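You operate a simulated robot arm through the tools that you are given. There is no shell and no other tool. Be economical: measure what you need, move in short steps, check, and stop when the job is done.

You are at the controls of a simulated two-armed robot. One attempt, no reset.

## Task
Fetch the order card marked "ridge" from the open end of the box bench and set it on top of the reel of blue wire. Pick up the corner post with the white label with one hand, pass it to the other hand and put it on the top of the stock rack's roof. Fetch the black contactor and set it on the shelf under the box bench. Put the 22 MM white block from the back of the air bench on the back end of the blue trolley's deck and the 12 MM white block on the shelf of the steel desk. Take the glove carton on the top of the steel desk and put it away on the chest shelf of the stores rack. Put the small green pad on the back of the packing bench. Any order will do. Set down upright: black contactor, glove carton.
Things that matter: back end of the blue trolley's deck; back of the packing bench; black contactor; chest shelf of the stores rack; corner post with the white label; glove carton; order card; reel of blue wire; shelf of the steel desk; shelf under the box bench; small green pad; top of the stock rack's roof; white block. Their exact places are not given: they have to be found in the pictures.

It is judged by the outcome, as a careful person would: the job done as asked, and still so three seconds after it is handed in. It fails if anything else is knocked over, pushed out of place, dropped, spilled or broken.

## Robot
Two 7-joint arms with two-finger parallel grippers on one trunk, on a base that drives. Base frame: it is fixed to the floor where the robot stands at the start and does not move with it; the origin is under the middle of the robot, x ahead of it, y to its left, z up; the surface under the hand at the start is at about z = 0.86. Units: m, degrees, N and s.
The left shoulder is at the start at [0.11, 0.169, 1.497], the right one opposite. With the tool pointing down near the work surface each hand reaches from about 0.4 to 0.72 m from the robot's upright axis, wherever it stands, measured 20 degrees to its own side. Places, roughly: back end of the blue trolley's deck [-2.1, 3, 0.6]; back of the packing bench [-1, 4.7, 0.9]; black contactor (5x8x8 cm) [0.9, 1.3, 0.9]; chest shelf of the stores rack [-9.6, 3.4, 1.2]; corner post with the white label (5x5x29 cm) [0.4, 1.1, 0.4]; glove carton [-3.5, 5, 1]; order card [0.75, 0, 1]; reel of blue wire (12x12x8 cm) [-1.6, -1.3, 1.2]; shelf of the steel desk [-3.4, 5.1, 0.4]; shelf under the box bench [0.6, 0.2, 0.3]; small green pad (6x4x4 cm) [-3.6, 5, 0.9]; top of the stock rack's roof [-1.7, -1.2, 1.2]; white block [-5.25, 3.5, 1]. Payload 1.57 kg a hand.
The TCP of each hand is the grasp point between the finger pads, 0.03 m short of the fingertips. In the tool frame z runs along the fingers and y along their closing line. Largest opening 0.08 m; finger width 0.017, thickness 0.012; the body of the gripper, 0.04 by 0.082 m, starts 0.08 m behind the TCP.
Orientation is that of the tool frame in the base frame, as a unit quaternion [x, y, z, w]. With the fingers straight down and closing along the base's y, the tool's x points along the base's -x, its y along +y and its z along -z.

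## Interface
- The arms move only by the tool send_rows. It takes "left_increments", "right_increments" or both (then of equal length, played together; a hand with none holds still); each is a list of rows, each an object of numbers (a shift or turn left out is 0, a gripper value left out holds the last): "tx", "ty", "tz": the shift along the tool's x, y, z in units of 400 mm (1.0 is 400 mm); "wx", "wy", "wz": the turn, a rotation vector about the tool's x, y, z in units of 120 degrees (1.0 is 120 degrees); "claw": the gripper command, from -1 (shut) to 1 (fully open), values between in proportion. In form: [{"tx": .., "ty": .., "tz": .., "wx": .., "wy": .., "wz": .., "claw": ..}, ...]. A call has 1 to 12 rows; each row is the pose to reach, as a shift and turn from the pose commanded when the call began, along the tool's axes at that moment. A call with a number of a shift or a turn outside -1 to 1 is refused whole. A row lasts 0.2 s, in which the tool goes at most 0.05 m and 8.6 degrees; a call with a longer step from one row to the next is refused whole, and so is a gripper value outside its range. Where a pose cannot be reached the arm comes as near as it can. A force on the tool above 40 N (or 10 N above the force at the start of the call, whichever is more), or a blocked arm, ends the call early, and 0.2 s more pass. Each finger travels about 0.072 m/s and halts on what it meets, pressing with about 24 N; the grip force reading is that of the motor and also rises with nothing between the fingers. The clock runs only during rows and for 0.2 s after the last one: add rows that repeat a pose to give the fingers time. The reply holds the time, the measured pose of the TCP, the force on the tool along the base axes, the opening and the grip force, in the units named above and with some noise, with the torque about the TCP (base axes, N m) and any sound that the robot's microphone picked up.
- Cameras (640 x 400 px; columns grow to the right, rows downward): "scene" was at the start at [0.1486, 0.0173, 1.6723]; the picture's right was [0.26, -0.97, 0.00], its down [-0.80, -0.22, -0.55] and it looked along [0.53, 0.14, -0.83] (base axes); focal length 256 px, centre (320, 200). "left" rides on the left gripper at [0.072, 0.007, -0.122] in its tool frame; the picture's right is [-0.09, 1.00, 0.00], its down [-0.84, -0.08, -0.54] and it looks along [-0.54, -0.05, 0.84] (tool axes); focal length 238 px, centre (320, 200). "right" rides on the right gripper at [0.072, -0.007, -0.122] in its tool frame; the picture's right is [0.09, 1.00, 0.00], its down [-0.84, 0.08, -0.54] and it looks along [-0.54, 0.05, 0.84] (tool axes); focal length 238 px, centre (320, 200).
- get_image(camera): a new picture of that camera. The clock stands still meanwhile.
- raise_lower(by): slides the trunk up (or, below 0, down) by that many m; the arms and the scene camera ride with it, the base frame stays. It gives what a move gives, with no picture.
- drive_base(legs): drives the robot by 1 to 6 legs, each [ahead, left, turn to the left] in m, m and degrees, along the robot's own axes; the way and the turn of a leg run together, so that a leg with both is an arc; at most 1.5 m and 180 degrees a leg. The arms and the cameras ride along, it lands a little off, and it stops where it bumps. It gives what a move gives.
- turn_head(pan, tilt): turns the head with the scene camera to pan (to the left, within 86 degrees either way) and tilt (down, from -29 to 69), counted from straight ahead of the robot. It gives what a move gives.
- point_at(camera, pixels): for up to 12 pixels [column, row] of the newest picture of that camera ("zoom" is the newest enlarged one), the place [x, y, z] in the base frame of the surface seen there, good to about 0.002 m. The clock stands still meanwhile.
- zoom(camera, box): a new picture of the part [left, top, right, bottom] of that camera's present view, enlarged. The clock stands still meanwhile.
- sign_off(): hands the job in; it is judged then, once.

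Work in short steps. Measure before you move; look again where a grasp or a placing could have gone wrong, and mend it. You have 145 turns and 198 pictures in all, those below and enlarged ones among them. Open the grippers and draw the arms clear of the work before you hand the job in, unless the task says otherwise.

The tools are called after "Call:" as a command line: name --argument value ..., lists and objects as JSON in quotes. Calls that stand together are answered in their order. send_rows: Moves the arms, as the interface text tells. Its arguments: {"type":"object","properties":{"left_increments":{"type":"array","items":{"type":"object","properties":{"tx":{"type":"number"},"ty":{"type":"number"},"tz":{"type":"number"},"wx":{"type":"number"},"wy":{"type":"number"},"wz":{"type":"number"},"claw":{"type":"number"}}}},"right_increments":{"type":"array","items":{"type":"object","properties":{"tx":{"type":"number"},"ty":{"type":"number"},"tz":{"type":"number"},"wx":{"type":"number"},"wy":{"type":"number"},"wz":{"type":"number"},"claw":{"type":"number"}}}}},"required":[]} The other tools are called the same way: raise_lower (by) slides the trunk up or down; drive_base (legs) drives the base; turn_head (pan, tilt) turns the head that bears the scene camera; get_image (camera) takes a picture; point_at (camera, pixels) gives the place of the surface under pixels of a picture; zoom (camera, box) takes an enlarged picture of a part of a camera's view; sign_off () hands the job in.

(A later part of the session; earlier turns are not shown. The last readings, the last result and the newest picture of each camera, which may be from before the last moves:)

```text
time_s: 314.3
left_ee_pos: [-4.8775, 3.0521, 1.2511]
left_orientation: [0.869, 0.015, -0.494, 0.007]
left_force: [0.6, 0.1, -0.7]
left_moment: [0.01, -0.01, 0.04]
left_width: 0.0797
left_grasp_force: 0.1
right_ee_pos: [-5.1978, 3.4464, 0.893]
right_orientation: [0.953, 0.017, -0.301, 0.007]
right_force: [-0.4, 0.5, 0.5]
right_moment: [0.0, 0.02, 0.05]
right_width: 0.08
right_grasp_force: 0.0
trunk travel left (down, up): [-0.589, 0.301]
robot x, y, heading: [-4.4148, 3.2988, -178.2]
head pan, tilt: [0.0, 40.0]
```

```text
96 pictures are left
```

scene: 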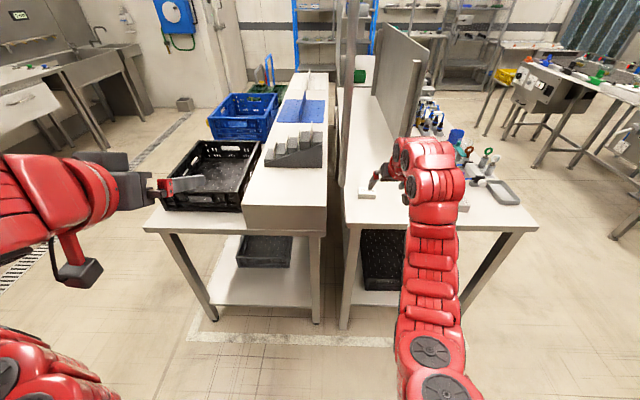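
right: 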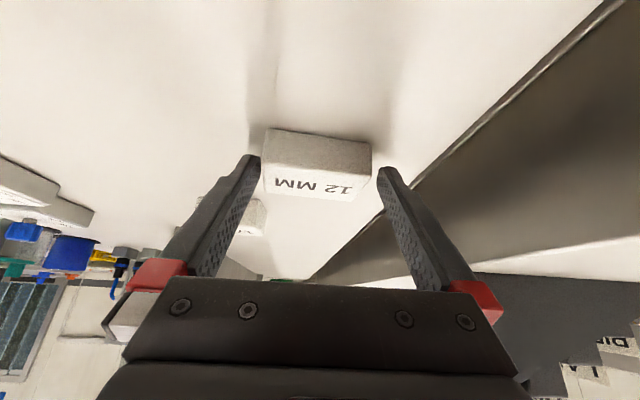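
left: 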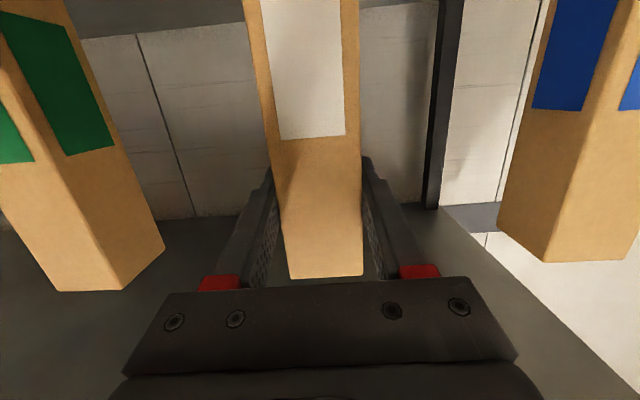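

Closing and lifting.

Call:
send_rows --right_increments '[{"claw": -1}, {"claw": -1}, {"claw": -1}, {"claw": -1}, {"tx": -0.04, "tz": -0.06}, {"tx": -0.1, "tz": -0.15}, {"tx": -0.17, "tz": -0.245}]'

Call:
get_image --camera "right"

```text
time_s: 315.9
left_ee_pos: [-4.8775, 3.0499, 1.2509]
left_orientation: [0.869, 0.015, -0.494, 0.007]
left_force: [0.1, 1.0, -0.2]
left_moment: [-0.01, 0.0, -0.02]
left_width: 0.0801
left_grasp_force: 0.1
right_ee_pos: [-5.196, 3.4473, 1.014]
right_orientation: [0.953, 0.018, -0.301, 0.008]
right_force: [-0.6, -0.4, -0.8]
right_moment: [0.01, -0.02, -0.03]
right_width: 0.0652
right_grasp_force: 24.1
trunk travel left (down, up): [-0.589, 0.301]
robot x, y, heading: [-4.4189, 3.2956, -178.1]
head pan, tilt: [0.0, 40.0]
```

```text
95 pictures are left
```

right: 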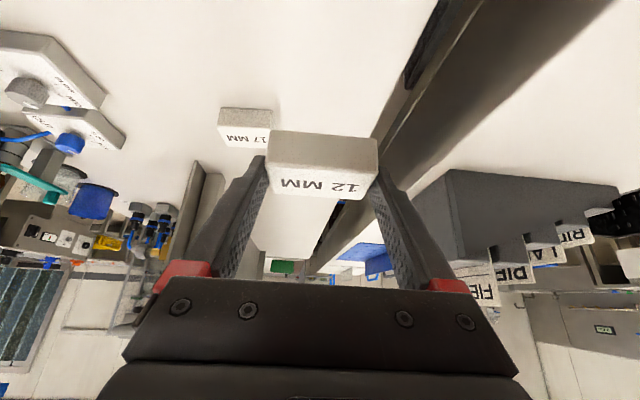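

12 MM held. I back out, move north and turn to face the steel desk (heading +90°), then look.

Call:
drive_base --legs '[[-0.25, 0, 0], [0, -0.75, -1.8], [0, 0, -90], [0, -0.4, 0]]'

Call:
turn_head --pan -5 --tilt 35

Call:
get_image --camera "scene"

```text
time_s: 327.3
left_ee_pos: [-4.0081, 4.5215, 1.2505]
left_orientation: [-0.612, 0.617, 0.346, 0.352]
left_force: [0.0, -0.4, 0.5]
left_moment: [-0.02, 0.02, 0.01]
left_width: 0.0801
left_grasp_force: 0.0
right_ee_pos: [-3.5983, 4.8242, 1.0118]
right_orientation: [-0.672, 0.676, 0.214, 0.212]
right_force: [0.0, -0.2, -0.3]
right_moment: [-0.02, -0.01, 0.03]
right_width: 0.0654
right_grasp_force: 24.0
trunk travel left (down, up): [-0.589, 0.301]
robot x, y, heading: [-3.7762, 4.0457, 89.4]
head pan, tilt: [0.0, 40.0]
```

```text
time_s: 327.9
left_ee_pos: [-4.0079, 4.5215, 1.2505]
left_orientation: [-0.613, 0.617, 0.347, 0.351]
left_force: [-0.7, -0.4, 0.3]
left_moment: [0.03, 0.04, -0.02]
left_width: 0.0801
left_grasp_force: 0.0
right_ee_pos: [-3.5998, 4.8235, 1.013]
right_orientation: [-0.673, 0.676, 0.214, 0.212]
right_force: [-0.1, 0.1, -0.3]
right_moment: [-0.03, -0.04, -0.03]
right_width: 0.0652
right_grasp_force: 23.6
trunk travel left (down, up): [-0.589, 0.301]
robot x, y, heading: [-3.7779, 4.0481, 89.2]
head pan, tilt: [-5.0, 35.0]
```

```text
94 pictures are left
```

scene: 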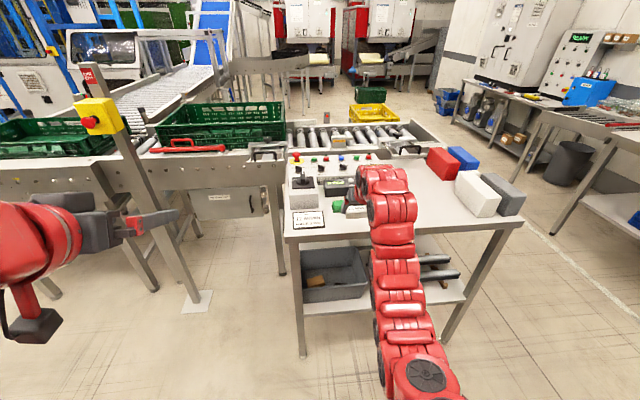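

I am in front of the steel desk. Zooming on its top and shelf.

Call:
zoom --camera "scene" --box '[280, 130, 540, 250]'

Call:
zoom --camera "scene" --box '[280, 200, 520, 370]'

Call:
point_at --camera "scene" --pixels '[[290, 235], [515, 225], [337, 205], [475, 180], [437, 160], [505, 190], [463, 150], [430, 290], [335, 275], [310, 310], [460, 300], [440, 250]]'

```text
2.46 times, centred on (410, 190) of scene
```

zoom: 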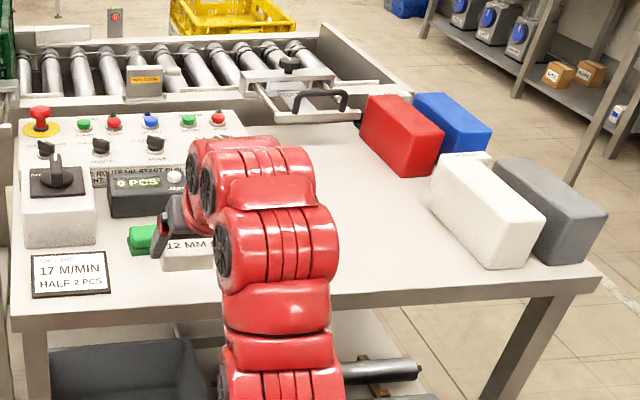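

```text
2.35 times, centred on (400, 285) of scene
```

zoom: 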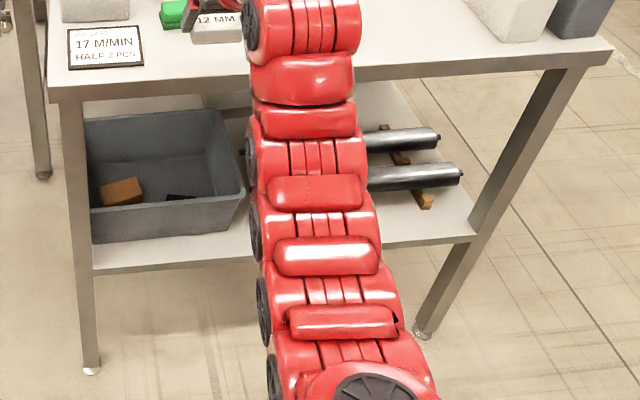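

```text
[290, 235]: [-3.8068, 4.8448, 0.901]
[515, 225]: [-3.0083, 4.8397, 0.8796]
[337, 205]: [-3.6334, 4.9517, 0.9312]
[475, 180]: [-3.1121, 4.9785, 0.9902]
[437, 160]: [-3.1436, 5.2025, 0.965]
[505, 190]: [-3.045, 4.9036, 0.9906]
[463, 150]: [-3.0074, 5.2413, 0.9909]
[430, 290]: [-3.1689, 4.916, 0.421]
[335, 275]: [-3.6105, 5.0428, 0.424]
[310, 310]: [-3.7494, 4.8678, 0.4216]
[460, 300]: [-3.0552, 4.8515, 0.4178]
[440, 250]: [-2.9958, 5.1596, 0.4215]
```

The arm hides part of the desk. I back off 0.35 and look again.

Call:
drive_base --legs '[[-0.3, 0, 0]]'

Call:
send_rows --right_increments '[{"ty": -0.1}, {"ty": -0.2}, {"ty": -0.3}, {"ty": -0.4}, {"ty": -0.5}, {"ty": -0.6}, {"ty": -0.7}]'

Call:
zoom --camera "scene" --box '[240, 100, 520, 280]'

```text
time_s: 329.8
left_ee_pos: [-4.0133, 4.2639, 1.252]
left_orientation: [0.615, -0.614, -0.348, -0.352]
left_force: [-0.5, 0.6, 0.5]
left_moment: [0.03, 0.01, -0.04]
left_width: 0.0801
left_grasp_force: 0.1
right_ee_pos: [-3.6081, 4.5694, 1.0148]
right_orientation: [0.675, -0.673, -0.216, -0.212]
right_force: [-0.1, 0.0, -0.5]
right_moment: [-0.01, 0.0, -0.04]
right_width: 0.0652
right_grasp_force: 24.1
trunk travel left (down, up): [-0.589, 0.301]
robot x, y, heading: [-3.7817, 3.7981, 89.9]
head pan, tilt: [-5.0, 35.0]
stopped in leg 1: the robot was blocked; the commanded pose is now the measured one
```

```text
time_s: 331.4
left_ee_pos: [-4.0137, 4.2678, 1.2508]
left_orientation: [0.615, -0.614, -0.348, -0.351]
left_force: [0.1, 0.6, 0.0]
left_moment: [0.0, 0.03, 0.01]
left_width: 0.0797
left_grasp_force: 0.1
right_ee_pos: [-3.3262, 4.5715, 1.0114]
right_orientation: [0.675, -0.673, -0.215, -0.21]
right_force: [1.0, 0.2, -1.1]
right_moment: [0.04, 0.02, -0.01]
right_width: 0.0652
right_grasp_force: 24.2
trunk travel left (down, up): [-0.589, 0.301]
robot x, y, heading: [-3.7826, 3.7963, 89.6]
head pan, tilt: [-5.0, 35.0]
```

```text
2.22 times, centred on (380, 190) of scene
```

zoom: 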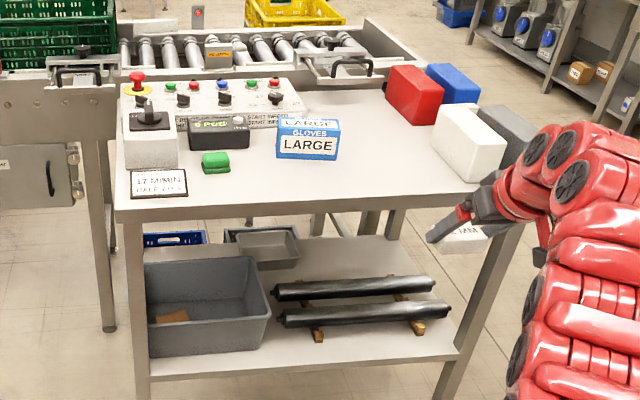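

Now the GLOVES carton (zoom 307,137), green pad (215,162), and the shelf with bin and two rollers are visible. Measuring.

Call:
point_at --camera "zoom" --pixels '[[282, 152], [336, 156], [308, 120], [338, 118], [280, 120], [205, 165], [227, 168], [215, 155], [350, 350], [280, 360], [430, 345], [345, 260]]'

Call:
point_at --camera "zoom" --pixels '[[280, 320], [440, 308], [280, 290], [430, 282], [265, 350], [455, 350], [320, 270], [380, 260], [120, 215], [480, 185], [320, 205], [245, 240]]'

```text
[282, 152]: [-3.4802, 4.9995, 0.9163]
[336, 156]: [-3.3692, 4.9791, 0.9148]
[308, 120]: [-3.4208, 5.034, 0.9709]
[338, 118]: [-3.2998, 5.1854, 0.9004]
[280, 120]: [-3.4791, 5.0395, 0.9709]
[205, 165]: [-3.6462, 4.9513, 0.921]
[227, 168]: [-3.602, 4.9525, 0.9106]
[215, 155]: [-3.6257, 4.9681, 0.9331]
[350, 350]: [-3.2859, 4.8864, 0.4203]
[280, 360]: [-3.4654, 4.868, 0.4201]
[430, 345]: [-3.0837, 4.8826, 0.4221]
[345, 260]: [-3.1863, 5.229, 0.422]
```

```text
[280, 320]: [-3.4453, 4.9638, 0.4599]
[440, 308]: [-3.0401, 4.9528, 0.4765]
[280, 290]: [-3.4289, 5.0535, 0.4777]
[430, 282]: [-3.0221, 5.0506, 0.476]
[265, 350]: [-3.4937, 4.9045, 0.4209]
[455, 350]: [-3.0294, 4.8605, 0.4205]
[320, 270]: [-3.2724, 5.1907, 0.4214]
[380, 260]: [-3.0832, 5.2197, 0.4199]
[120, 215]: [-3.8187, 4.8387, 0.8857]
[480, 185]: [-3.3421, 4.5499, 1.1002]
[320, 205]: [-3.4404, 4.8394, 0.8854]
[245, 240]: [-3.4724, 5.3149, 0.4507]
```

Front strip of the shelf (y 4.845–4.93) between the roller chocks is free around x≈−3.23. I lower the trunk and look at the left side (yellow stop post).

Call:
raise_lower --by -0.4

Call:
turn_head --pan 0 --tilt 20

Call:
get_image --camera "scene"

```text
time_s: 335.2
left_ee_pos: [-4.0137, 4.2666, 0.8511]
left_orientation: [0.616, -0.615, -0.348, -0.35]
left_force: [1.5, 1.0, 0.7]
left_moment: [0.02, -0.04, 0.01]
left_width: 0.0801
left_grasp_force: 0.1
right_ee_pos: [-3.3268, 4.5723, 0.6115]
right_orientation: [0.675, -0.674, -0.215, -0.212]
right_force: [-0.7, 0.4, -0.1]
right_moment: [-0.02, -0.02, -0.01]
right_width: 0.0654
right_grasp_force: 23.5
trunk travel left (down, up): [-0.189, 0.701]
robot x, y, heading: [-3.7852, 3.7985, 89.8]
head pan, tilt: [-5.0, 35.0]
```

```text
time_s: 336.0
left_ee_pos: [-4.0144, 4.2675, 0.8515]
left_orientation: [0.615, -0.615, -0.348, -0.351]
left_force: [0.5, 0.3, -0.3]
left_moment: [0.0, -0.02, 0.03]
left_width: 0.08
left_grasp_force: 0.1
right_ee_pos: [-3.3274, 4.573, 0.6114]
right_orientation: [0.675, -0.674, -0.215, -0.212]
right_force: [0.4, -0.1, -1.2]
right_moment: [-0.04, -0.04, -0.04]
right_width: 0.0652
right_grasp_force: 24.6
trunk travel left (down, up): [-0.189, 0.701]
robot x, y, heading: [-3.7818, 3.7905, 89.8]
head pan, tilt: [0.0, 20.0]
```

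```text
90 pictures are left
```

scene: 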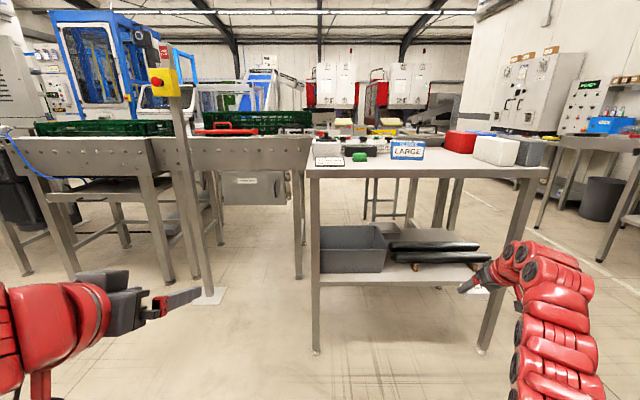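

Call:
point_at --camera "scene" --pixels '[[208, 295], [185, 150], [400, 272], [425, 258], [455, 270], [410, 265], [345, 283], [470, 285]]'

Call:
raise_lower --by -0.14

Call:
drive_base --legs '[[0, -0.1, 0], [0.22, 0, 0]]'

Call:
get_image --camera "right"

Call:
get_image --camera "scene"

```text
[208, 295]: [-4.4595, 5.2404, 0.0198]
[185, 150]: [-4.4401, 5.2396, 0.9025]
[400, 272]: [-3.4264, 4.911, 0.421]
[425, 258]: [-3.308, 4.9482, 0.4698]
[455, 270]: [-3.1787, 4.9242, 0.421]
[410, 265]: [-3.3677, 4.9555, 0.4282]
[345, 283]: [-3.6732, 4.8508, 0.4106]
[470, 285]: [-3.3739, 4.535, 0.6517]
```

```text
time_s: 337.6
left_ee_pos: [-4.014, 4.2671, 0.7111]
left_orientation: [0.615, -0.615, -0.348, -0.351]
left_force: [0.1, -0.3, 1.0]
left_moment: [-0.02, 0.0, -0.02]
left_width: 0.0803
left_grasp_force: 0.1
right_ee_pos: [-3.3275, 4.5722, 0.472]
right_orientation: [0.674, -0.674, -0.216, -0.212]
right_force: [-0.6, 0.0, -0.1]
right_moment: [-0.02, 0.0, 0.0]
right_width: 0.0653
right_grasp_force: 24.4
trunk travel left (down, up): [-0.049, 0.841]
robot x, y, heading: [-3.7831, 3.7959, 89.8]
head pan, tilt: [0.0, 20.0]
```

```text
time_s: 340.1
left_ee_pos: [-3.9149, 4.4855, 0.7103]
left_orientation: [0.616, -0.613, -0.349, -0.35]
left_force: [0.7, 0.2, 0.1]
left_moment: [-0.03, -0.01, -0.02]
left_width: 0.08
left_grasp_force: 0.0
right_ee_pos: [-3.2282, 4.7937, 0.4698]
right_orientation: [0.676, -0.672, -0.216, -0.211]
right_force: [0.4, 0.6, -1.2]
right_moment: [0.0, -0.02, 0.02]
right_width: 0.0652
right_grasp_force: 24.2
trunk travel left (down, up): [-0.049, 0.841]
robot x, y, heading: [-3.6823, 4.0176, 90.2]
head pan, tilt: [0.0, 20.0]
```

```text
89 pictures are left
```

right: 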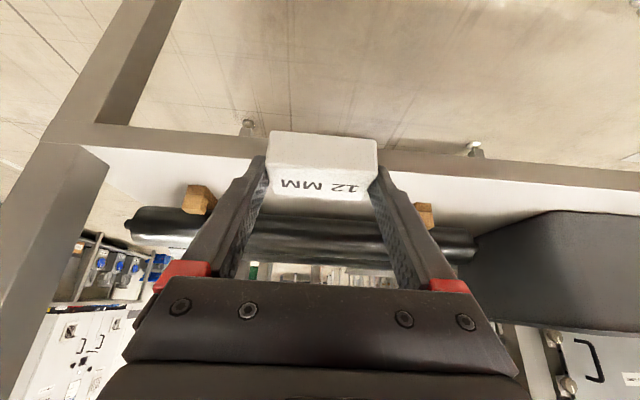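

```text
88 pictures are left
```

scene: 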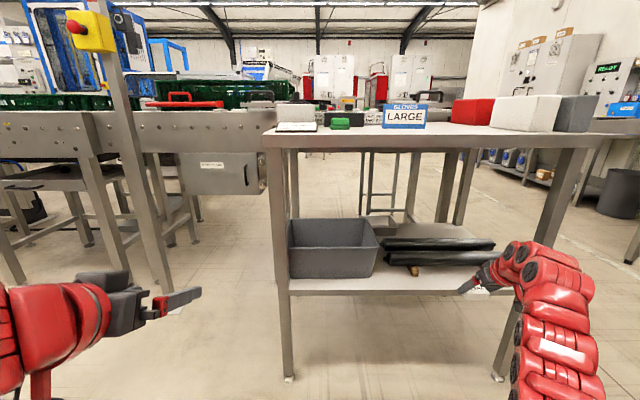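

Shelf front strip is right ahead. I move 8 cm forward, then down 16 mm, and release.

Call:
send_rows --right_increments '[{"tx": -0.06, "tz": 0.04}, {"tx": -0.12, "tz": 0.084}, {"tx": -0.17, "tz": 0.119}, {"tx": -0.17, "tz": 0.119}, {"tx": -0.158, "tz": 0.136}, {"tx": -0.15, "tz": 0.148}, {"tx": -0.15, "tz": 0.148}]'

Call:
get_image --camera "right"

```text
time_s: 341.7
left_ee_pos: [-3.9145, 4.4848, 0.7102]
left_orientation: [0.617, -0.613, -0.348, -0.35]
left_force: [0.1, 0.5, 0.0]
left_moment: [0.03, -0.03, -0.01]
left_width: 0.08
left_grasp_force: 0.0
right_ee_pos: [-3.2466, 4.8273, 0.4527]
right_orientation: [0.675, -0.672, -0.216, -0.213]
right_force: [0.1, -0.6, 7.1]
right_moment: [0.19, 0.27, -0.02]
right_width: 0.0654
right_grasp_force: 24.0
right hand out of reach, approached as far as the arm can: row 1, 2, 3, 4, 5, 6, 7
trunk travel left (down, up): [-0.049, 0.841]
robot x, y, heading: [-3.6811, 4.0131, 89.8]
head pan, tilt: [0.0, 20.0]
```

```text
87 pictures are left
```

right: 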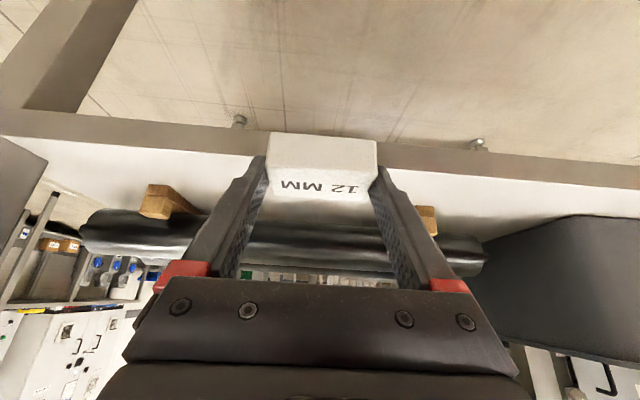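

Arm reach ended 5 cm short at the shelf's lip. I raise the trunk 15 mm, then drive 5 cm ahead and check.

Call:
raise_lower --by 0.015

Call:
drive_base --legs '[[0.05, 0.015, 0]]'

Call:
get_image --camera "right"

```text
time_s: 342.3
left_ee_pos: [-3.9139, 4.4866, 0.7263]
left_orientation: [0.616, -0.613, -0.349, -0.35]
left_force: [-0.3, 0.3, 0.4]
left_moment: [-0.02, 0.0, -0.02]
left_width: 0.0798
left_grasp_force: 0.0
right_ee_pos: [-3.2469, 4.828, 0.4655]
right_orientation: [0.676, -0.672, -0.215, -0.21]
right_force: [0.9, -0.1, -0.4]
right_moment: [0.0, -0.03, 0.02]
right_width: 0.0653
right_grasp_force: 24.1
trunk travel left (down, up): [-0.064, 0.826]
robot x, y, heading: [-3.6838, 4.0112, 89.9]
head pan, tilt: [0.0, 20.0]
```

```text
time_s: 343.2
left_ee_pos: [-3.9291, 4.5354, 0.7257]
left_orientation: [0.616, -0.614, -0.348, -0.35]
left_force: [0.3, -0.4, 0.3]
left_moment: [0.01, 0.0, 0.02]
left_width: 0.0799
left_grasp_force: 0.1
right_ee_pos: [-3.262, 4.8774, 0.4657]
right_orientation: [0.677, -0.672, -0.215, -0.21]
right_force: [-0.1, 0.0, -0.5]
right_moment: [-0.03, 0.04, 0.0]
right_width: 0.065
right_grasp_force: 24.3
trunk travel left (down, up): [-0.064, 0.826]
robot x, y, heading: [-3.6955, 4.0646, 89.9]
head pan, tilt: [0.0, 20.0]
```

```text
86 pictures are left
```

right: 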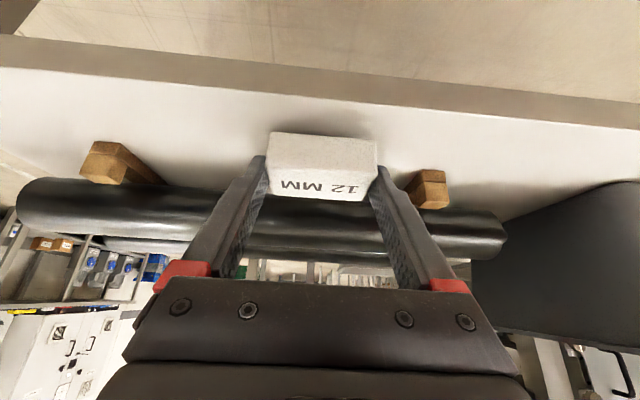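

The block is over the strip, but nearer the left chock than planned; I shift 2.5 cm right and lower 12 mm.

Call:
drive_base --legs '[[0, -0.028, 0]]'

Call:
raise_lower --by -0.013

Call:
get_image --camera "right"

```text
time_s: 344.1
left_ee_pos: [-3.9024, 4.5358, 0.7263]
left_orientation: [0.617, -0.613, -0.349, -0.35]
left_force: [-0.1, 0.3, -0.4]
left_moment: [0.02, -0.01, 0.0]
left_width: 0.08
left_grasp_force: 0.0
right_ee_pos: [-3.2339, 4.8776, 0.4645]
right_orientation: [0.677, -0.672, -0.214, -0.211]
right_force: [-0.3, -0.5, -0.2]
right_moment: [0.0, -0.01, -0.01]
right_width: 0.0652
right_grasp_force: 24.0
trunk travel left (down, up): [-0.064, 0.826]
robot x, y, heading: [-3.6679, 4.0659, 90.1]
head pan, tilt: [0.0, 20.0]
```

```text
time_s: 344.7
left_ee_pos: [-3.9015, 4.5355, 0.7146]
left_orientation: [0.617, -0.613, -0.348, -0.35]
left_force: [-0.3, 0.8, 0.1]
left_moment: [0.0, 0.03, 0.02]
left_width: 0.0799
left_grasp_force: 0.1
right_ee_pos: [-3.2331, 4.8773, 0.4526]
right_orientation: [0.677, -0.672, -0.216, -0.211]
right_force: [0.9, 0.9, 2.1]
right_moment: [-0.02, 0.01, -0.01]
right_width: 0.0651
right_grasp_force: 24.5
trunk travel left (down, up): [-0.051, 0.839]
robot x, y, heading: [-3.6701, 4.0641, 89.8]
head pan, tilt: [0.0, 20.0]
```

```text
85 pictures are left
```

right: 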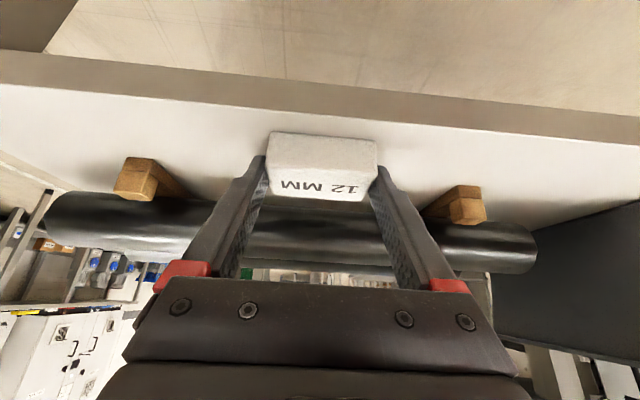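

Contact (+2 N). I open and back straight out with the base, then look.

Call:
send_rows --right_increments '[{"claw": 0.9}, {"claw": 1}, {"claw": 1}, {"claw": 1}]'

Call:
drive_base --legs '[[-0.22, 0, 0]]'

Call:
get_image --camera "right"

Call:
raise_lower --by 0.4

Call:
turn_head --pan -5 --tilt 35

Call:
get_image --camera "scene"

```text
time_s: 345.7
left_ee_pos: [-3.901, 4.5363, 0.7137]
left_orientation: [0.617, -0.613, -0.348, -0.35]
left_force: [1.2, 1.1, 0.5]
left_moment: [0.01, 0.0, 0.03]
left_width: 0.0801
left_grasp_force: 0.0
right_ee_pos: [-3.2353, 4.8787, 0.452]
right_orientation: [0.676, -0.672, -0.215, -0.211]
right_force: [0.2, -0.2, 0.5]
right_moment: [0.03, -0.01, 0.02]
right_width: 0.0799
right_grasp_force: 0.2
trunk travel left (down, up): [-0.051, 0.839]
robot x, y, heading: [-3.6676, 4.0635, 90.0]
head pan, tilt: [0.0, 20.0]
```

```text
time_s: 347.4
left_ee_pos: [-3.9011, 4.3147, 0.7121]
left_orientation: [0.616, -0.614, -0.348, -0.351]
left_force: [-0.3, -0.2, 1.4]
left_moment: [0.01, 0.04, 0.01]
left_width: 0.08
left_grasp_force: 0.0
right_ee_pos: [-3.2326, 4.6578, 0.4527]
right_orientation: [0.676, -0.673, -0.214, -0.212]
right_force: [0.4, -0.5, -1.0]
right_moment: [0.01, 0.0, 0.01]
right_width: 0.08
right_grasp_force: 0.0
trunk travel left (down, up): [-0.051, 0.839]
robot x, y, heading: [-3.6682, 3.8455, 90.1]
head pan, tilt: [0.0, 20.0]
```

```text
84 pictures are left
```

right: 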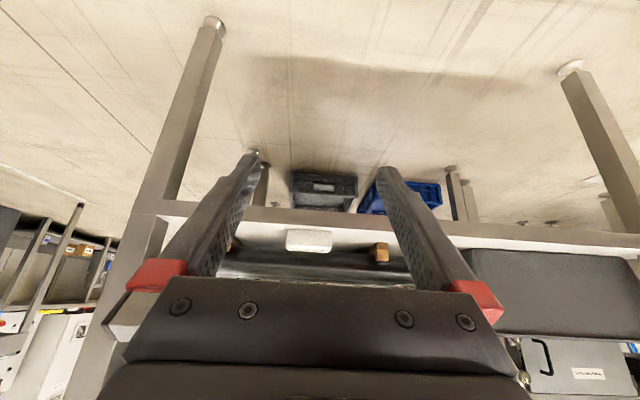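

```text
time_s: 351.2
left_ee_pos: [-3.9005, 4.3154, 1.1121]
left_orientation: [0.616, -0.614, -0.348, -0.35]
left_force: [-0.4, -1.1, -0.8]
left_moment: [0.01, -0.01, 0.02]
left_width: 0.08
left_grasp_force: 0.0
right_ee_pos: [-3.233, 4.6566, 0.853]
right_orientation: [0.676, -0.673, -0.215, -0.212]
right_force: [-0.4, 0.4, -0.5]
right_moment: [0.02, 0.06, -0.02]
right_width: 0.08
right_grasp_force: 0.0
trunk travel left (down, up): [-0.451, 0.439]
robot x, y, heading: [-3.6687, 3.8496, 90.2]
head pan, tilt: [0.0, 20.0]
```

```text
time_s: 352.0
left_ee_pos: [-3.902, 4.3159, 1.1132]
left_orientation: [0.617, -0.613, -0.348, -0.35]
left_force: [-0.1, 0.6, 0.1]
left_moment: [-0.01, 0.0, -0.02]
left_width: 0.0802
left_grasp_force: 0.1
right_ee_pos: [-3.2338, 4.6566, 0.8537]
right_orientation: [0.676, -0.672, -0.215, -0.212]
right_force: [-0.1, 0.7, -0.1]
right_moment: [0.01, 0.02, 0.05]
right_width: 0.0799
right_grasp_force: 0.0
trunk travel left (down, up): [-0.451, 0.439]
robot x, y, heading: [-3.6661, 3.8451, 90.2]
head pan, tilt: [-5.0, 35.0]
```

```text
83 pictures are left
```

scene: 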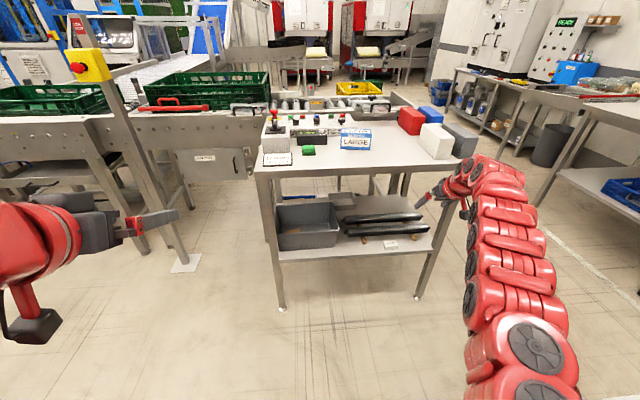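

12 MM block sits on the shelf. Next carton and pad: zoom for exact shapes.

Call:
zoom --camera "scene" --box '[280, 115, 400, 170]'

```text
5.33 times, centred on (340, 142) of scene
```

zoom: 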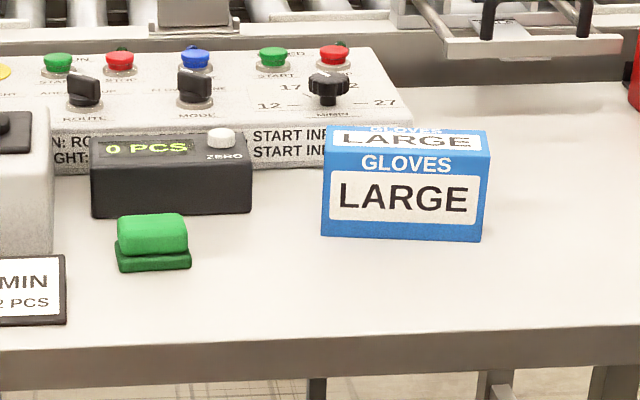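

Call:
point_at --camera "zoom" --pixels '[[328, 152], [486, 158], [332, 130], [484, 134], [324, 232], [478, 238], [122, 250], [184, 250], [124, 218], [180, 218], [150, 235], [330, 140]]'

```text
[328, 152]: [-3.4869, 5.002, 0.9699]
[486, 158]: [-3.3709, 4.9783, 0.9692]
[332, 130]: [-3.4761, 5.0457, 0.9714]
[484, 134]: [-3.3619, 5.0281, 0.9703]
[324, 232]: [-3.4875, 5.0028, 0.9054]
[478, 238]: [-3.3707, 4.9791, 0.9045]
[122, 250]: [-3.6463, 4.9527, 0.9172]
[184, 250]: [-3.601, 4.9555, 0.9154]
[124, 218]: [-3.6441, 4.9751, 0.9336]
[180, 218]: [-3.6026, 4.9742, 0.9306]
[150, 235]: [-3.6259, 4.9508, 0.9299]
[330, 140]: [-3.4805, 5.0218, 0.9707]
```

Carton: centre (−3.424,5.014), 11.8×5×7 cm, yaw −12°; pad centre ≈(−3.624,4.965). Before choosing the grip I look at the stores rack's shelf spacing.

Call:
turn_head --pan 80 --tilt 10

Call:
get_image --camera "scene"

```text
time_s: 353.6
left_ee_pos: [-3.9007, 4.3143, 1.1136]
left_orientation: [0.616, -0.614, -0.348, -0.35]
left_force: [-0.2, 0.3, -0.1]
left_moment: [0.04, 0.02, -0.02]
left_width: 0.0799
left_grasp_force: 0.1
right_ee_pos: [-3.2339, 4.6571, 0.8524]
right_orientation: [0.676, -0.673, -0.215, -0.211]
right_force: [-0.1, -0.1, 0.1]
right_moment: [-0.01, 0.0, 0.02]
right_width: 0.08
right_grasp_force: 0.1
trunk travel left (down, up): [-0.451, 0.439]
robot x, y, heading: [-3.665, 3.8445, 90.1]
head pan, tilt: [80.0, 10.0]
```

```text
81 pictures are left
```

scene: 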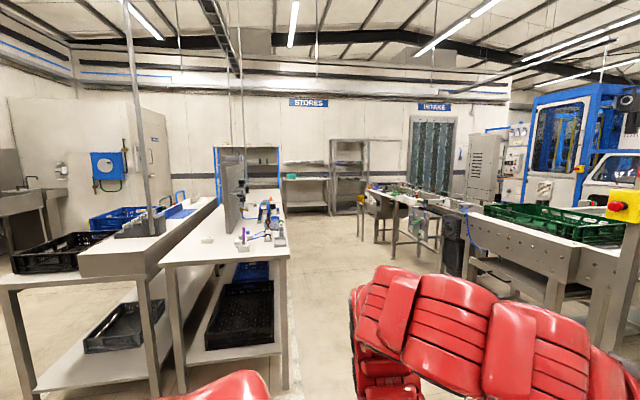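

Call:
zoom --camera "scene" --box '[200, 130, 380, 230]'

Call:
point_at --camera "scene" --pixels '[[265, 150], [270, 163], [262, 180], [283, 190], [275, 148], [300, 200], [350, 145]]'

```text
3.56 times, centred on (290, 180) of scene
```

zoom: 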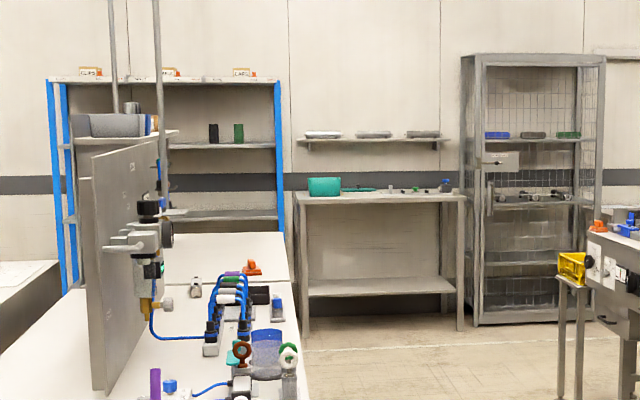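

```text
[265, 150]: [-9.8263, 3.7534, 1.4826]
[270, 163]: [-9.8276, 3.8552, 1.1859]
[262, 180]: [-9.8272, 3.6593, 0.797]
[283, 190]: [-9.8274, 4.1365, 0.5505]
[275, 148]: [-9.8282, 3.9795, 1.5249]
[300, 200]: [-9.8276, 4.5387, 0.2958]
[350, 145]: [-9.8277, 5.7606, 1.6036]
```

Chest shelf ≈1.2 with ~0.4 m clearance, so I'll grip the carton from above with the right hand leaning sideways. I raise the trunk and re-orient: right hand (closing fore-aft, leaning right), left hand pitched further down.

Call:
raise_lower --by 0.3

Call:
send_rows --right_increments '[{"tx": 0.06, "ty": 0.05, "tz": -0.045, "wy": 0.032, "wz": 0.056}, {"tx": 0.13, "ty": 0.11, "tz": -0.09, "wy": 0.064, "wz": 0.113}, {"tx": 0.2, "ty": 0.16, "tz": -0.135, "wy": 0.097, "wz": 0.169}, {"tx": 0.26, "ty": 0.22, "tz": -0.18, "wy": 0.129, "wz": 0.226}, {"tx": 0.32, "ty": 0.27, "tz": -0.225, "wy": 0.161, "wz": 0.282}, {"tx": 0.38, "ty": 0.32, "tz": -0.27, "wy": 0.194, "wz": 0.339}, {"tx": 0.45, "ty": 0.375, "tz": -0.316, "wy": 0.226, "wz": 0.395}, {"tx": 0.45, "ty": 0.375, "tz": -0.316, "wy": 0.226, "wz": 0.395}]' --left_increments '[{"wy": 0.04}, {"wy": 0.08}, {"wy": 0.12}, {"wy": 0.16}, {"wy": 0.2}, {"wy": 0.24}, {"wy": 0.24}, {"wy": 0.24}]'

Call:
send_rows --right_increments '[{"wy": 0.032, "wz": 0.056}, {"wy": 0.064, "wz": 0.113}, {"wy": 0.097, "wz": 0.169}, {"wy": 0.129, "wz": 0.226}, {"wy": 0.161, "wz": 0.282}, {"wy": 0.194, "wz": 0.339}, {"wy": 0.226, "wz": 0.395}, {"wy": 0.226, "wz": 0.395}]'

Call:
turn_head --pan -5 --tilt 40

Call:
get_image --camera "scene"

```text
time_s: 356.6
left_ee_pos: [-3.901, 4.3148, 1.4119]
left_orientation: [0.616, -0.614, -0.348, -0.351]
left_force: [0.9, 0.1, -0.1]
left_moment: [-0.03, 0.01, -0.01]
left_width: 0.0799
left_grasp_force: 0.1
right_ee_pos: [-3.2326, 4.6574, 1.1529]
right_orientation: [0.676, -0.673, -0.215, -0.211]
right_force: [-0.4, 0.2, 0.1]
right_moment: [-0.02, -0.02, 0.02]
right_width: 0.08
right_grasp_force: 0.2
trunk travel left (down, up): [-0.751, 0.139]
robot x, y, heading: [-3.6715, 3.8427, 90.0]
head pan, tilt: [80.0, 10.0]
```

```text
time_s: 358.4
left_ee_pos: [-3.9156, 4.2538, 1.2919]
left_orientation: [0.683, -0.68, -0.185, -0.189]
left_force: [0.0, -0.5, -0.4]
left_moment: [0.0, -0.01, -0.01]
left_width: 0.0801
left_grasp_force: 0.0
left hand out of reach, approached as far as the arm can: row 2, 3, 4, 5, 6, 7, 8
right_ee_pos: [-3.3777, 4.5412, 1.167]
right_orientation: [-0.453, 0.874, 0.17, 0.036]
right_force: [0.0, -0.5, -0.5]
right_moment: [0.01, -0.04, 0.02]
right_width: 0.08
right_grasp_force: 0.0
right hand out of reach, approached as far as the arm can: row 5, 6, 7, 8
trunk travel left (down, up): [-0.751, 0.139]
robot x, y, heading: [-3.6651, 3.8477, 89.8]
head pan, tilt: [80.0, 10.0]
```

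```text
time_s: 360.2
left_ee_pos: [-3.9137, 4.2536, 1.2924]
left_orientation: [0.683, -0.681, -0.186, -0.187]
left_force: [0.0, 0.2, 0.2]
left_moment: [0.02, 0.0, -0.02]
left_width: 0.08
left_grasp_force: 0.1
right_ee_pos: [-3.3755, 4.5371, 1.1646]
right_orientation: [-0.094, 0.965, 0.059, -0.237]
right_force: [1.2, 0.5, 0.2]
right_moment: [0.01, 0.02, 0.02]
right_width: 0.0797
right_grasp_force: 0.0
right hand out of reach, approached as far as the arm can: row 7
trunk travel left (down, up): [-0.751, 0.139]
robot x, y, heading: [-3.668, 3.8461, 89.9]
head pan, tilt: [80.0, 10.0]
```

```text
time_s: 361.8
left_ee_pos: [-3.9137, 4.2533, 1.2912]
left_orientation: [0.683, -0.681, -0.185, -0.188]
left_force: [-0.5, 0.3, -0.4]
left_moment: [-0.03, 0.01, -0.03]
left_width: 0.08
left_grasp_force: 0.1
right_ee_pos: [-3.3761, 4.5368, 1.1656]
right_orientation: [-0.094, 0.965, 0.061, -0.235]
right_force: [-0.6, -0.6, 0.2]
right_moment: [-0.01, -0.02, 0.02]
right_width: 0.0802
right_grasp_force: 0.1
trunk travel left (down, up): [-0.751, 0.139]
robot x, y, heading: [-3.6674, 3.8455, 90.1]
head pan, tilt: [-5.0, 40.0]
```

```text
79 pictures are left
```

scene: 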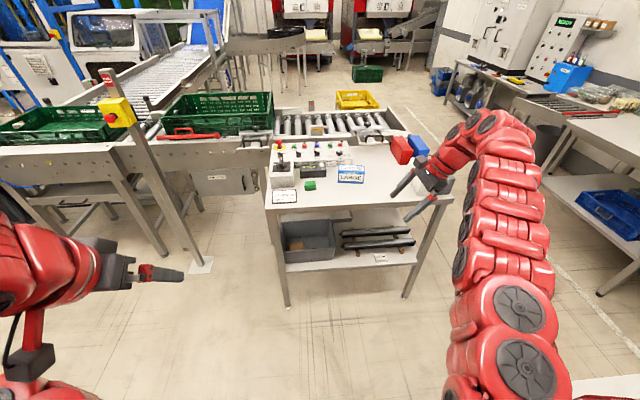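

I trim the right hand's orientation to the carton's yaw (−12°), then drive 0.42 ahead and 0.1 right.

Call:
send_rows --right_increments '[{"wx": -0.007, "wy": 0.018, "wz": 0.062}, {"wx": -0.014, "wy": 0.035, "wz": 0.124}, {"wx": -0.021, "wy": 0.053, "wz": 0.186}, {"wx": -0.021, "wy": 0.053, "wz": 0.186}]'

Call:
drive_base --legs '[[0.42, -0.1, 0]]'

Call:
get_image --camera "scene"

Call:
get_image --camera "right"

```text
time_s: 362.8
left_ee_pos: [-3.9135, 4.2546, 1.2915]
left_orientation: [0.683, -0.681, -0.185, -0.189]
left_force: [-1.0, 0.4, -0.1]
left_moment: [0.02, 0.0, -0.01]
left_width: 0.08
left_grasp_force: 0.0
right_ee_pos: [-3.3756, 4.5398, 1.1669]
right_orientation: [0.097, 0.95, 0.03, -0.297]
right_force: [-0.1, 0.0, 0.3]
right_moment: [0.01, -0.01, 0.01]
right_width: 0.0799
right_grasp_force: 0.0
right hand out of reach, approached as far as the arm can: row 1, 2
trunk travel left (down, up): [-0.751, 0.139]
robot x, y, heading: [-3.6698, 3.8427, 90.0]
head pan, tilt: [-5.0, 40.0]
```

```text
time_s: 365.4
left_ee_pos: [-3.8128, 4.6748, 1.2932]
left_orientation: [0.683, -0.681, -0.186, -0.188]
left_force: [0.3, 0.1, -1.1]
left_moment: [0.01, 0.0, -0.02]
left_width: 0.08
left_grasp_force: 0.0
right_ee_pos: [-3.2729, 4.9603, 1.1664]
right_orientation: [0.097, 0.949, 0.03, -0.297]
right_force: [-0.4, 1.1, 0.7]
right_moment: [0.01, 0.0, 0.0]
right_width: 0.08
right_grasp_force: 0.0
trunk travel left (down, up): [-0.751, 0.139]
robot x, y, heading: [-3.5692, 4.2688, 90.1]
head pan, tilt: [-5.0, 40.0]
```

```text
78 pictures are left
```

scene: 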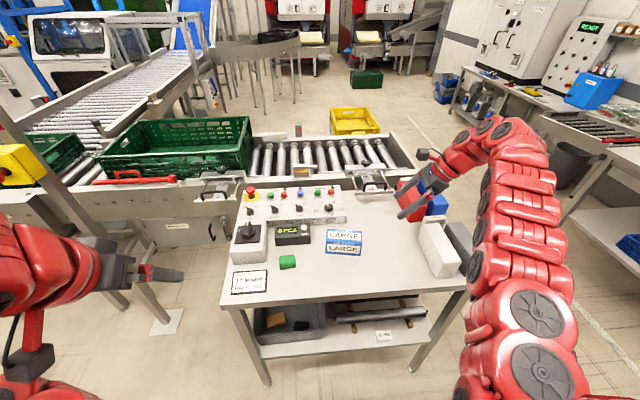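

```text
77 pictures are left
```

right: 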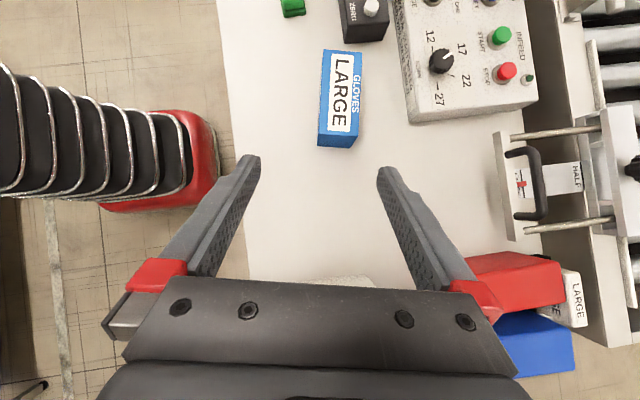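

Right hand's camera shows the carton ahead. I move to a pre-grasp 10 cm above along the axis.

Call:
send_rows --right_increments '[{"tx": 0.002, "ty": 0.011, "tz": 0.09}, {"tx": 0.004, "ty": 0.022, "tz": 0.18}, {"tx": 0.006, "ty": 0.033, "tz": 0.27}, {"tx": 0.008, "ty": 0.044, "tz": 0.36}, {"tx": 0.01, "ty": 0.055, "tz": 0.43}, {"tx": 0.01, "ty": 0.055, "tz": 0.43}]'

Call:
get_image --camera "right"

Call:
zoom --camera "scene" --box '[270, 150, 470, 290]'

```text
time_s: 366.8
left_ee_pos: [-3.8117, 4.6759, 1.2936]
left_orientation: [0.682, -0.682, -0.185, -0.188]
left_force: [0.1, -0.5, 0.0]
left_moment: [0.0, 0.04, 0.02]
left_width: 0.08
left_grasp_force: 0.0
right_ee_pos: [-3.3612, 4.9951, 1.0326]
right_orientation: [0.097, 0.95, 0.029, -0.296]
right_force: [1.0, -0.3, 0.1]
right_moment: [0.0, 0.01, -0.01]
right_width: 0.08
right_grasp_force: 0.1
right hand out of reach, approached as far as the arm can: row 5, 6
trunk travel left (down, up): [-0.751, 0.139]
robot x, y, heading: [-3.5648, 4.2663, 90.0]
head pan, tilt: [-5.0, 40.0]
```

```text
76 pictures are left
```

right: 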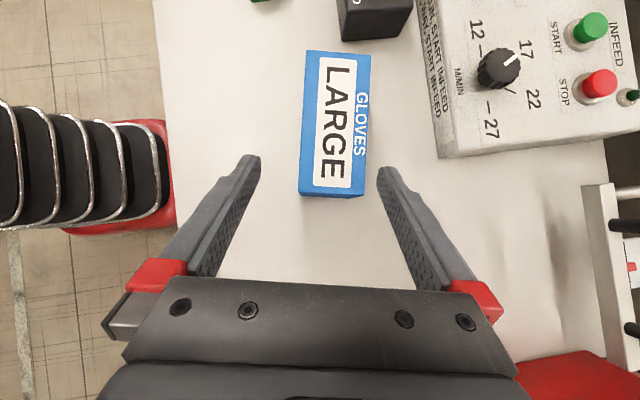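

```text
2.86 times, centred on (370, 220) of scene
```

zoom: 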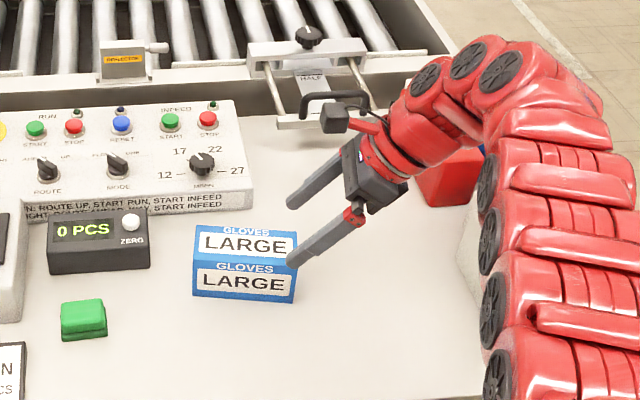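

Arm is at its reach limit, so I shift the base 6 cm left and 2.3 cm ahead, then lower with the trunk so the fingers straddle the carton.

Call:
drive_base --legs '[[0.023, 0.062, 0]]'

Call:
get_image --camera "right"

```text
time_s: 367.8
left_ee_pos: [-3.8726, 4.6995, 1.2935]
left_orientation: [-0.682, 0.682, 0.186, 0.188]
left_force: [0.1, -0.1, -0.2]
left_moment: [-0.04, 0.02, -0.02]
left_width: 0.0802
left_grasp_force: 0.0
right_ee_pos: [-3.4229, 5.0169, 1.034]
right_orientation: [0.098, 0.95, 0.031, -0.296]
right_force: [-0.4, 0.6, -0.3]
right_moment: [0.01, -0.01, 0.03]
right_width: 0.0802
right_grasp_force: 0.1
trunk travel left (down, up): [-0.751, 0.139]
robot x, y, heading: [-3.6314, 4.2899, 89.6]
head pan, tilt: [-5.0, 40.0]
```

```text
74 pictures are left
```

right: 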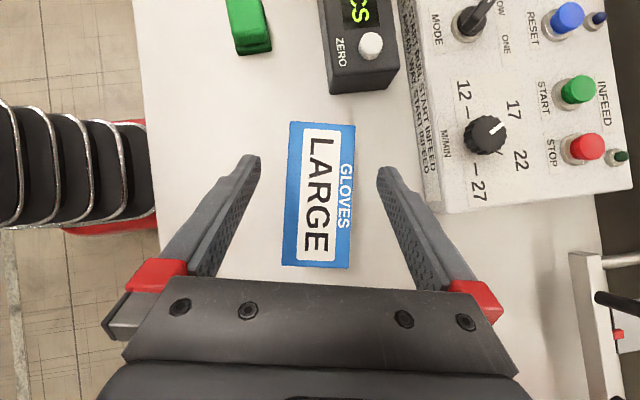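

Centred. Checking the control panel's clearance behind the rear finger.

Call:
point_at --camera "right" --pixels '[[432, 195], [420, 120], [445, 205], [385, 85], [318, 200]]'

Call:
raise_lower --by -0.06

Call:
get_image --camera "right"

```text
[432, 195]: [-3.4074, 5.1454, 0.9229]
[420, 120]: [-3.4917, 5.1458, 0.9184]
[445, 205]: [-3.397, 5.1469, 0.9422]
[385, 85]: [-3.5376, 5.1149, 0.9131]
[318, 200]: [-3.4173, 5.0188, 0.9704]
```

```text
time_s: 368.8
left_ee_pos: [-3.8743, 4.699, 1.2326]
left_orientation: [0.682, -0.681, -0.186, -0.188]
left_force: [0.6, -0.2, 0.0]
left_moment: [0.0, 0.03, 0.01]
left_width: 0.0798
left_grasp_force: 0.0
right_ee_pos: [-3.4214, 5.0175, 0.9739]
right_orientation: [0.099, 0.95, 0.031, -0.296]
right_force: [-0.8, -0.5, -0.5]
right_moment: [0.03, 0.04, 0.01]
right_width: 0.0799
right_grasp_force: 0.1
trunk travel left (down, up): [-0.691, 0.199]
robot x, y, heading: [-3.6312, 4.2901, 89.6]
head pan, tilt: [-5.0, 40.0]
```

```text
73 pictures are left
```

right: 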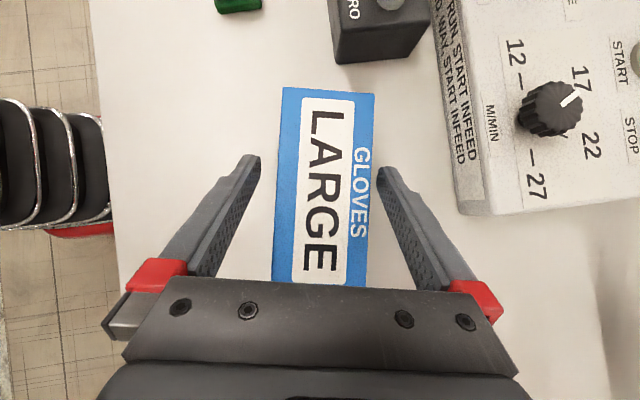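

Well straddled. I lower 3 cm more, close, and lift with the trunk.

Call:
raise_lower --by -0.028

Call:
send_rows --right_increments '[{"claw": -0.5}, {"claw": -1}, {"claw": -1}, {"claw": -1}, {"claw": -1}]'

Call:
raise_lower --by 0.12

Call:
get_image --camera "right"

Call:
get_image --camera "scene"

```text
time_s: 369.5
left_ee_pos: [-3.8737, 4.6996, 1.2046]
left_orientation: [-0.681, 0.683, 0.185, 0.19]
left_force: [-0.5, 1.1, 0.4]
left_moment: [-0.04, -0.01, 0.01]
left_width: 0.0799
left_grasp_force: 0.0
right_ee_pos: [-3.423, 5.0175, 0.9452]
right_orientation: [0.099, 0.95, 0.031, -0.296]
right_force: [-0.3, -0.6, -1.7]
right_moment: [0.03, 0.0, -0.02]
right_width: 0.0801
right_grasp_force: 0.0
trunk travel left (down, up): [-0.663, 0.227]
robot x, y, heading: [-3.6284, 4.2901, 89.7]
head pan, tilt: [-5.0, 40.0]
```

```text
time_s: 370.7
left_ee_pos: [-3.8736, 4.7012, 1.2044]
left_orientation: [0.682, -0.681, -0.186, -0.189]
left_force: [-0.2, -0.8, 0.8]
left_moment: [0.01, -0.02, -0.01]
left_width: 0.08
left_grasp_force: 0.0
right_ee_pos: [-3.4216, 5.0182, 0.9438]
right_orientation: [0.099, 0.95, 0.031, -0.295]
right_force: [0.9, -0.4, 1.1]
right_moment: [-0.06, 0.09, 0.02]
right_width: 0.0579
right_grasp_force: 23.9
trunk travel left (down, up): [-0.663, 0.227]
robot x, y, heading: [-3.6317, 4.2913, 90.0]
head pan, tilt: [-5.0, 40.0]
```

```text
time_s: 372.2
left_ee_pos: [-3.8743, 4.699, 1.3239]
left_orientation: [-0.682, 0.682, 0.184, 0.189]
left_force: [0.2, 0.6, 0.9]
left_moment: [0.01, 0.05, 0.0]
left_width: 0.08
left_grasp_force: 0.0
right_ee_pos: [-3.4228, 5.0179, 1.0653]
right_orientation: [0.098, 0.95, 0.03, -0.296]
right_force: [1.0, -0.5, -2.5]
right_moment: [0.01, 0.01, -0.02]
right_width: 0.0579
right_grasp_force: 23.4
trunk travel left (down, up): [-0.783, 0.107]
robot x, y, heading: [-3.628, 4.2922, 90.0]
head pan, tilt: [-5.0, 40.0]
```

```text
72 pictures are left
```

right: 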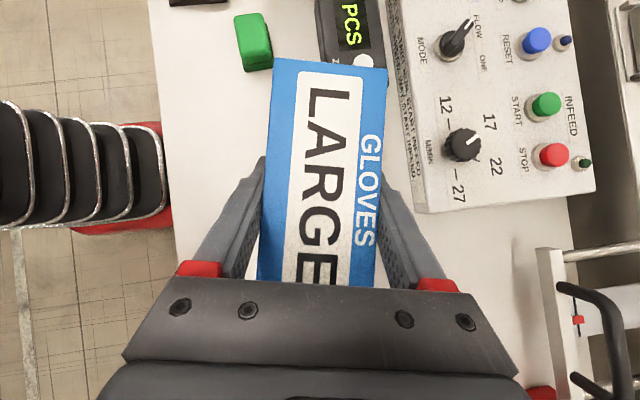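

```text
71 pictures are left
```

scene: 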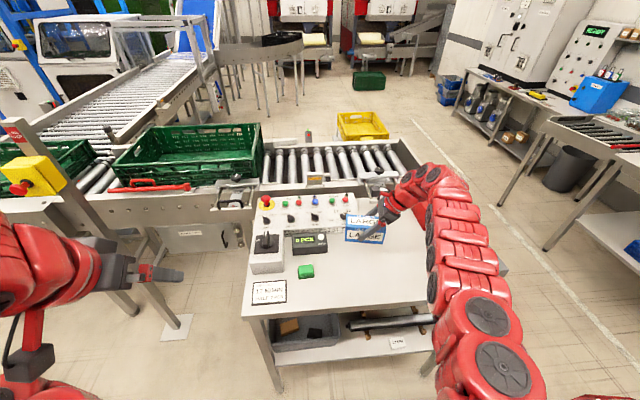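

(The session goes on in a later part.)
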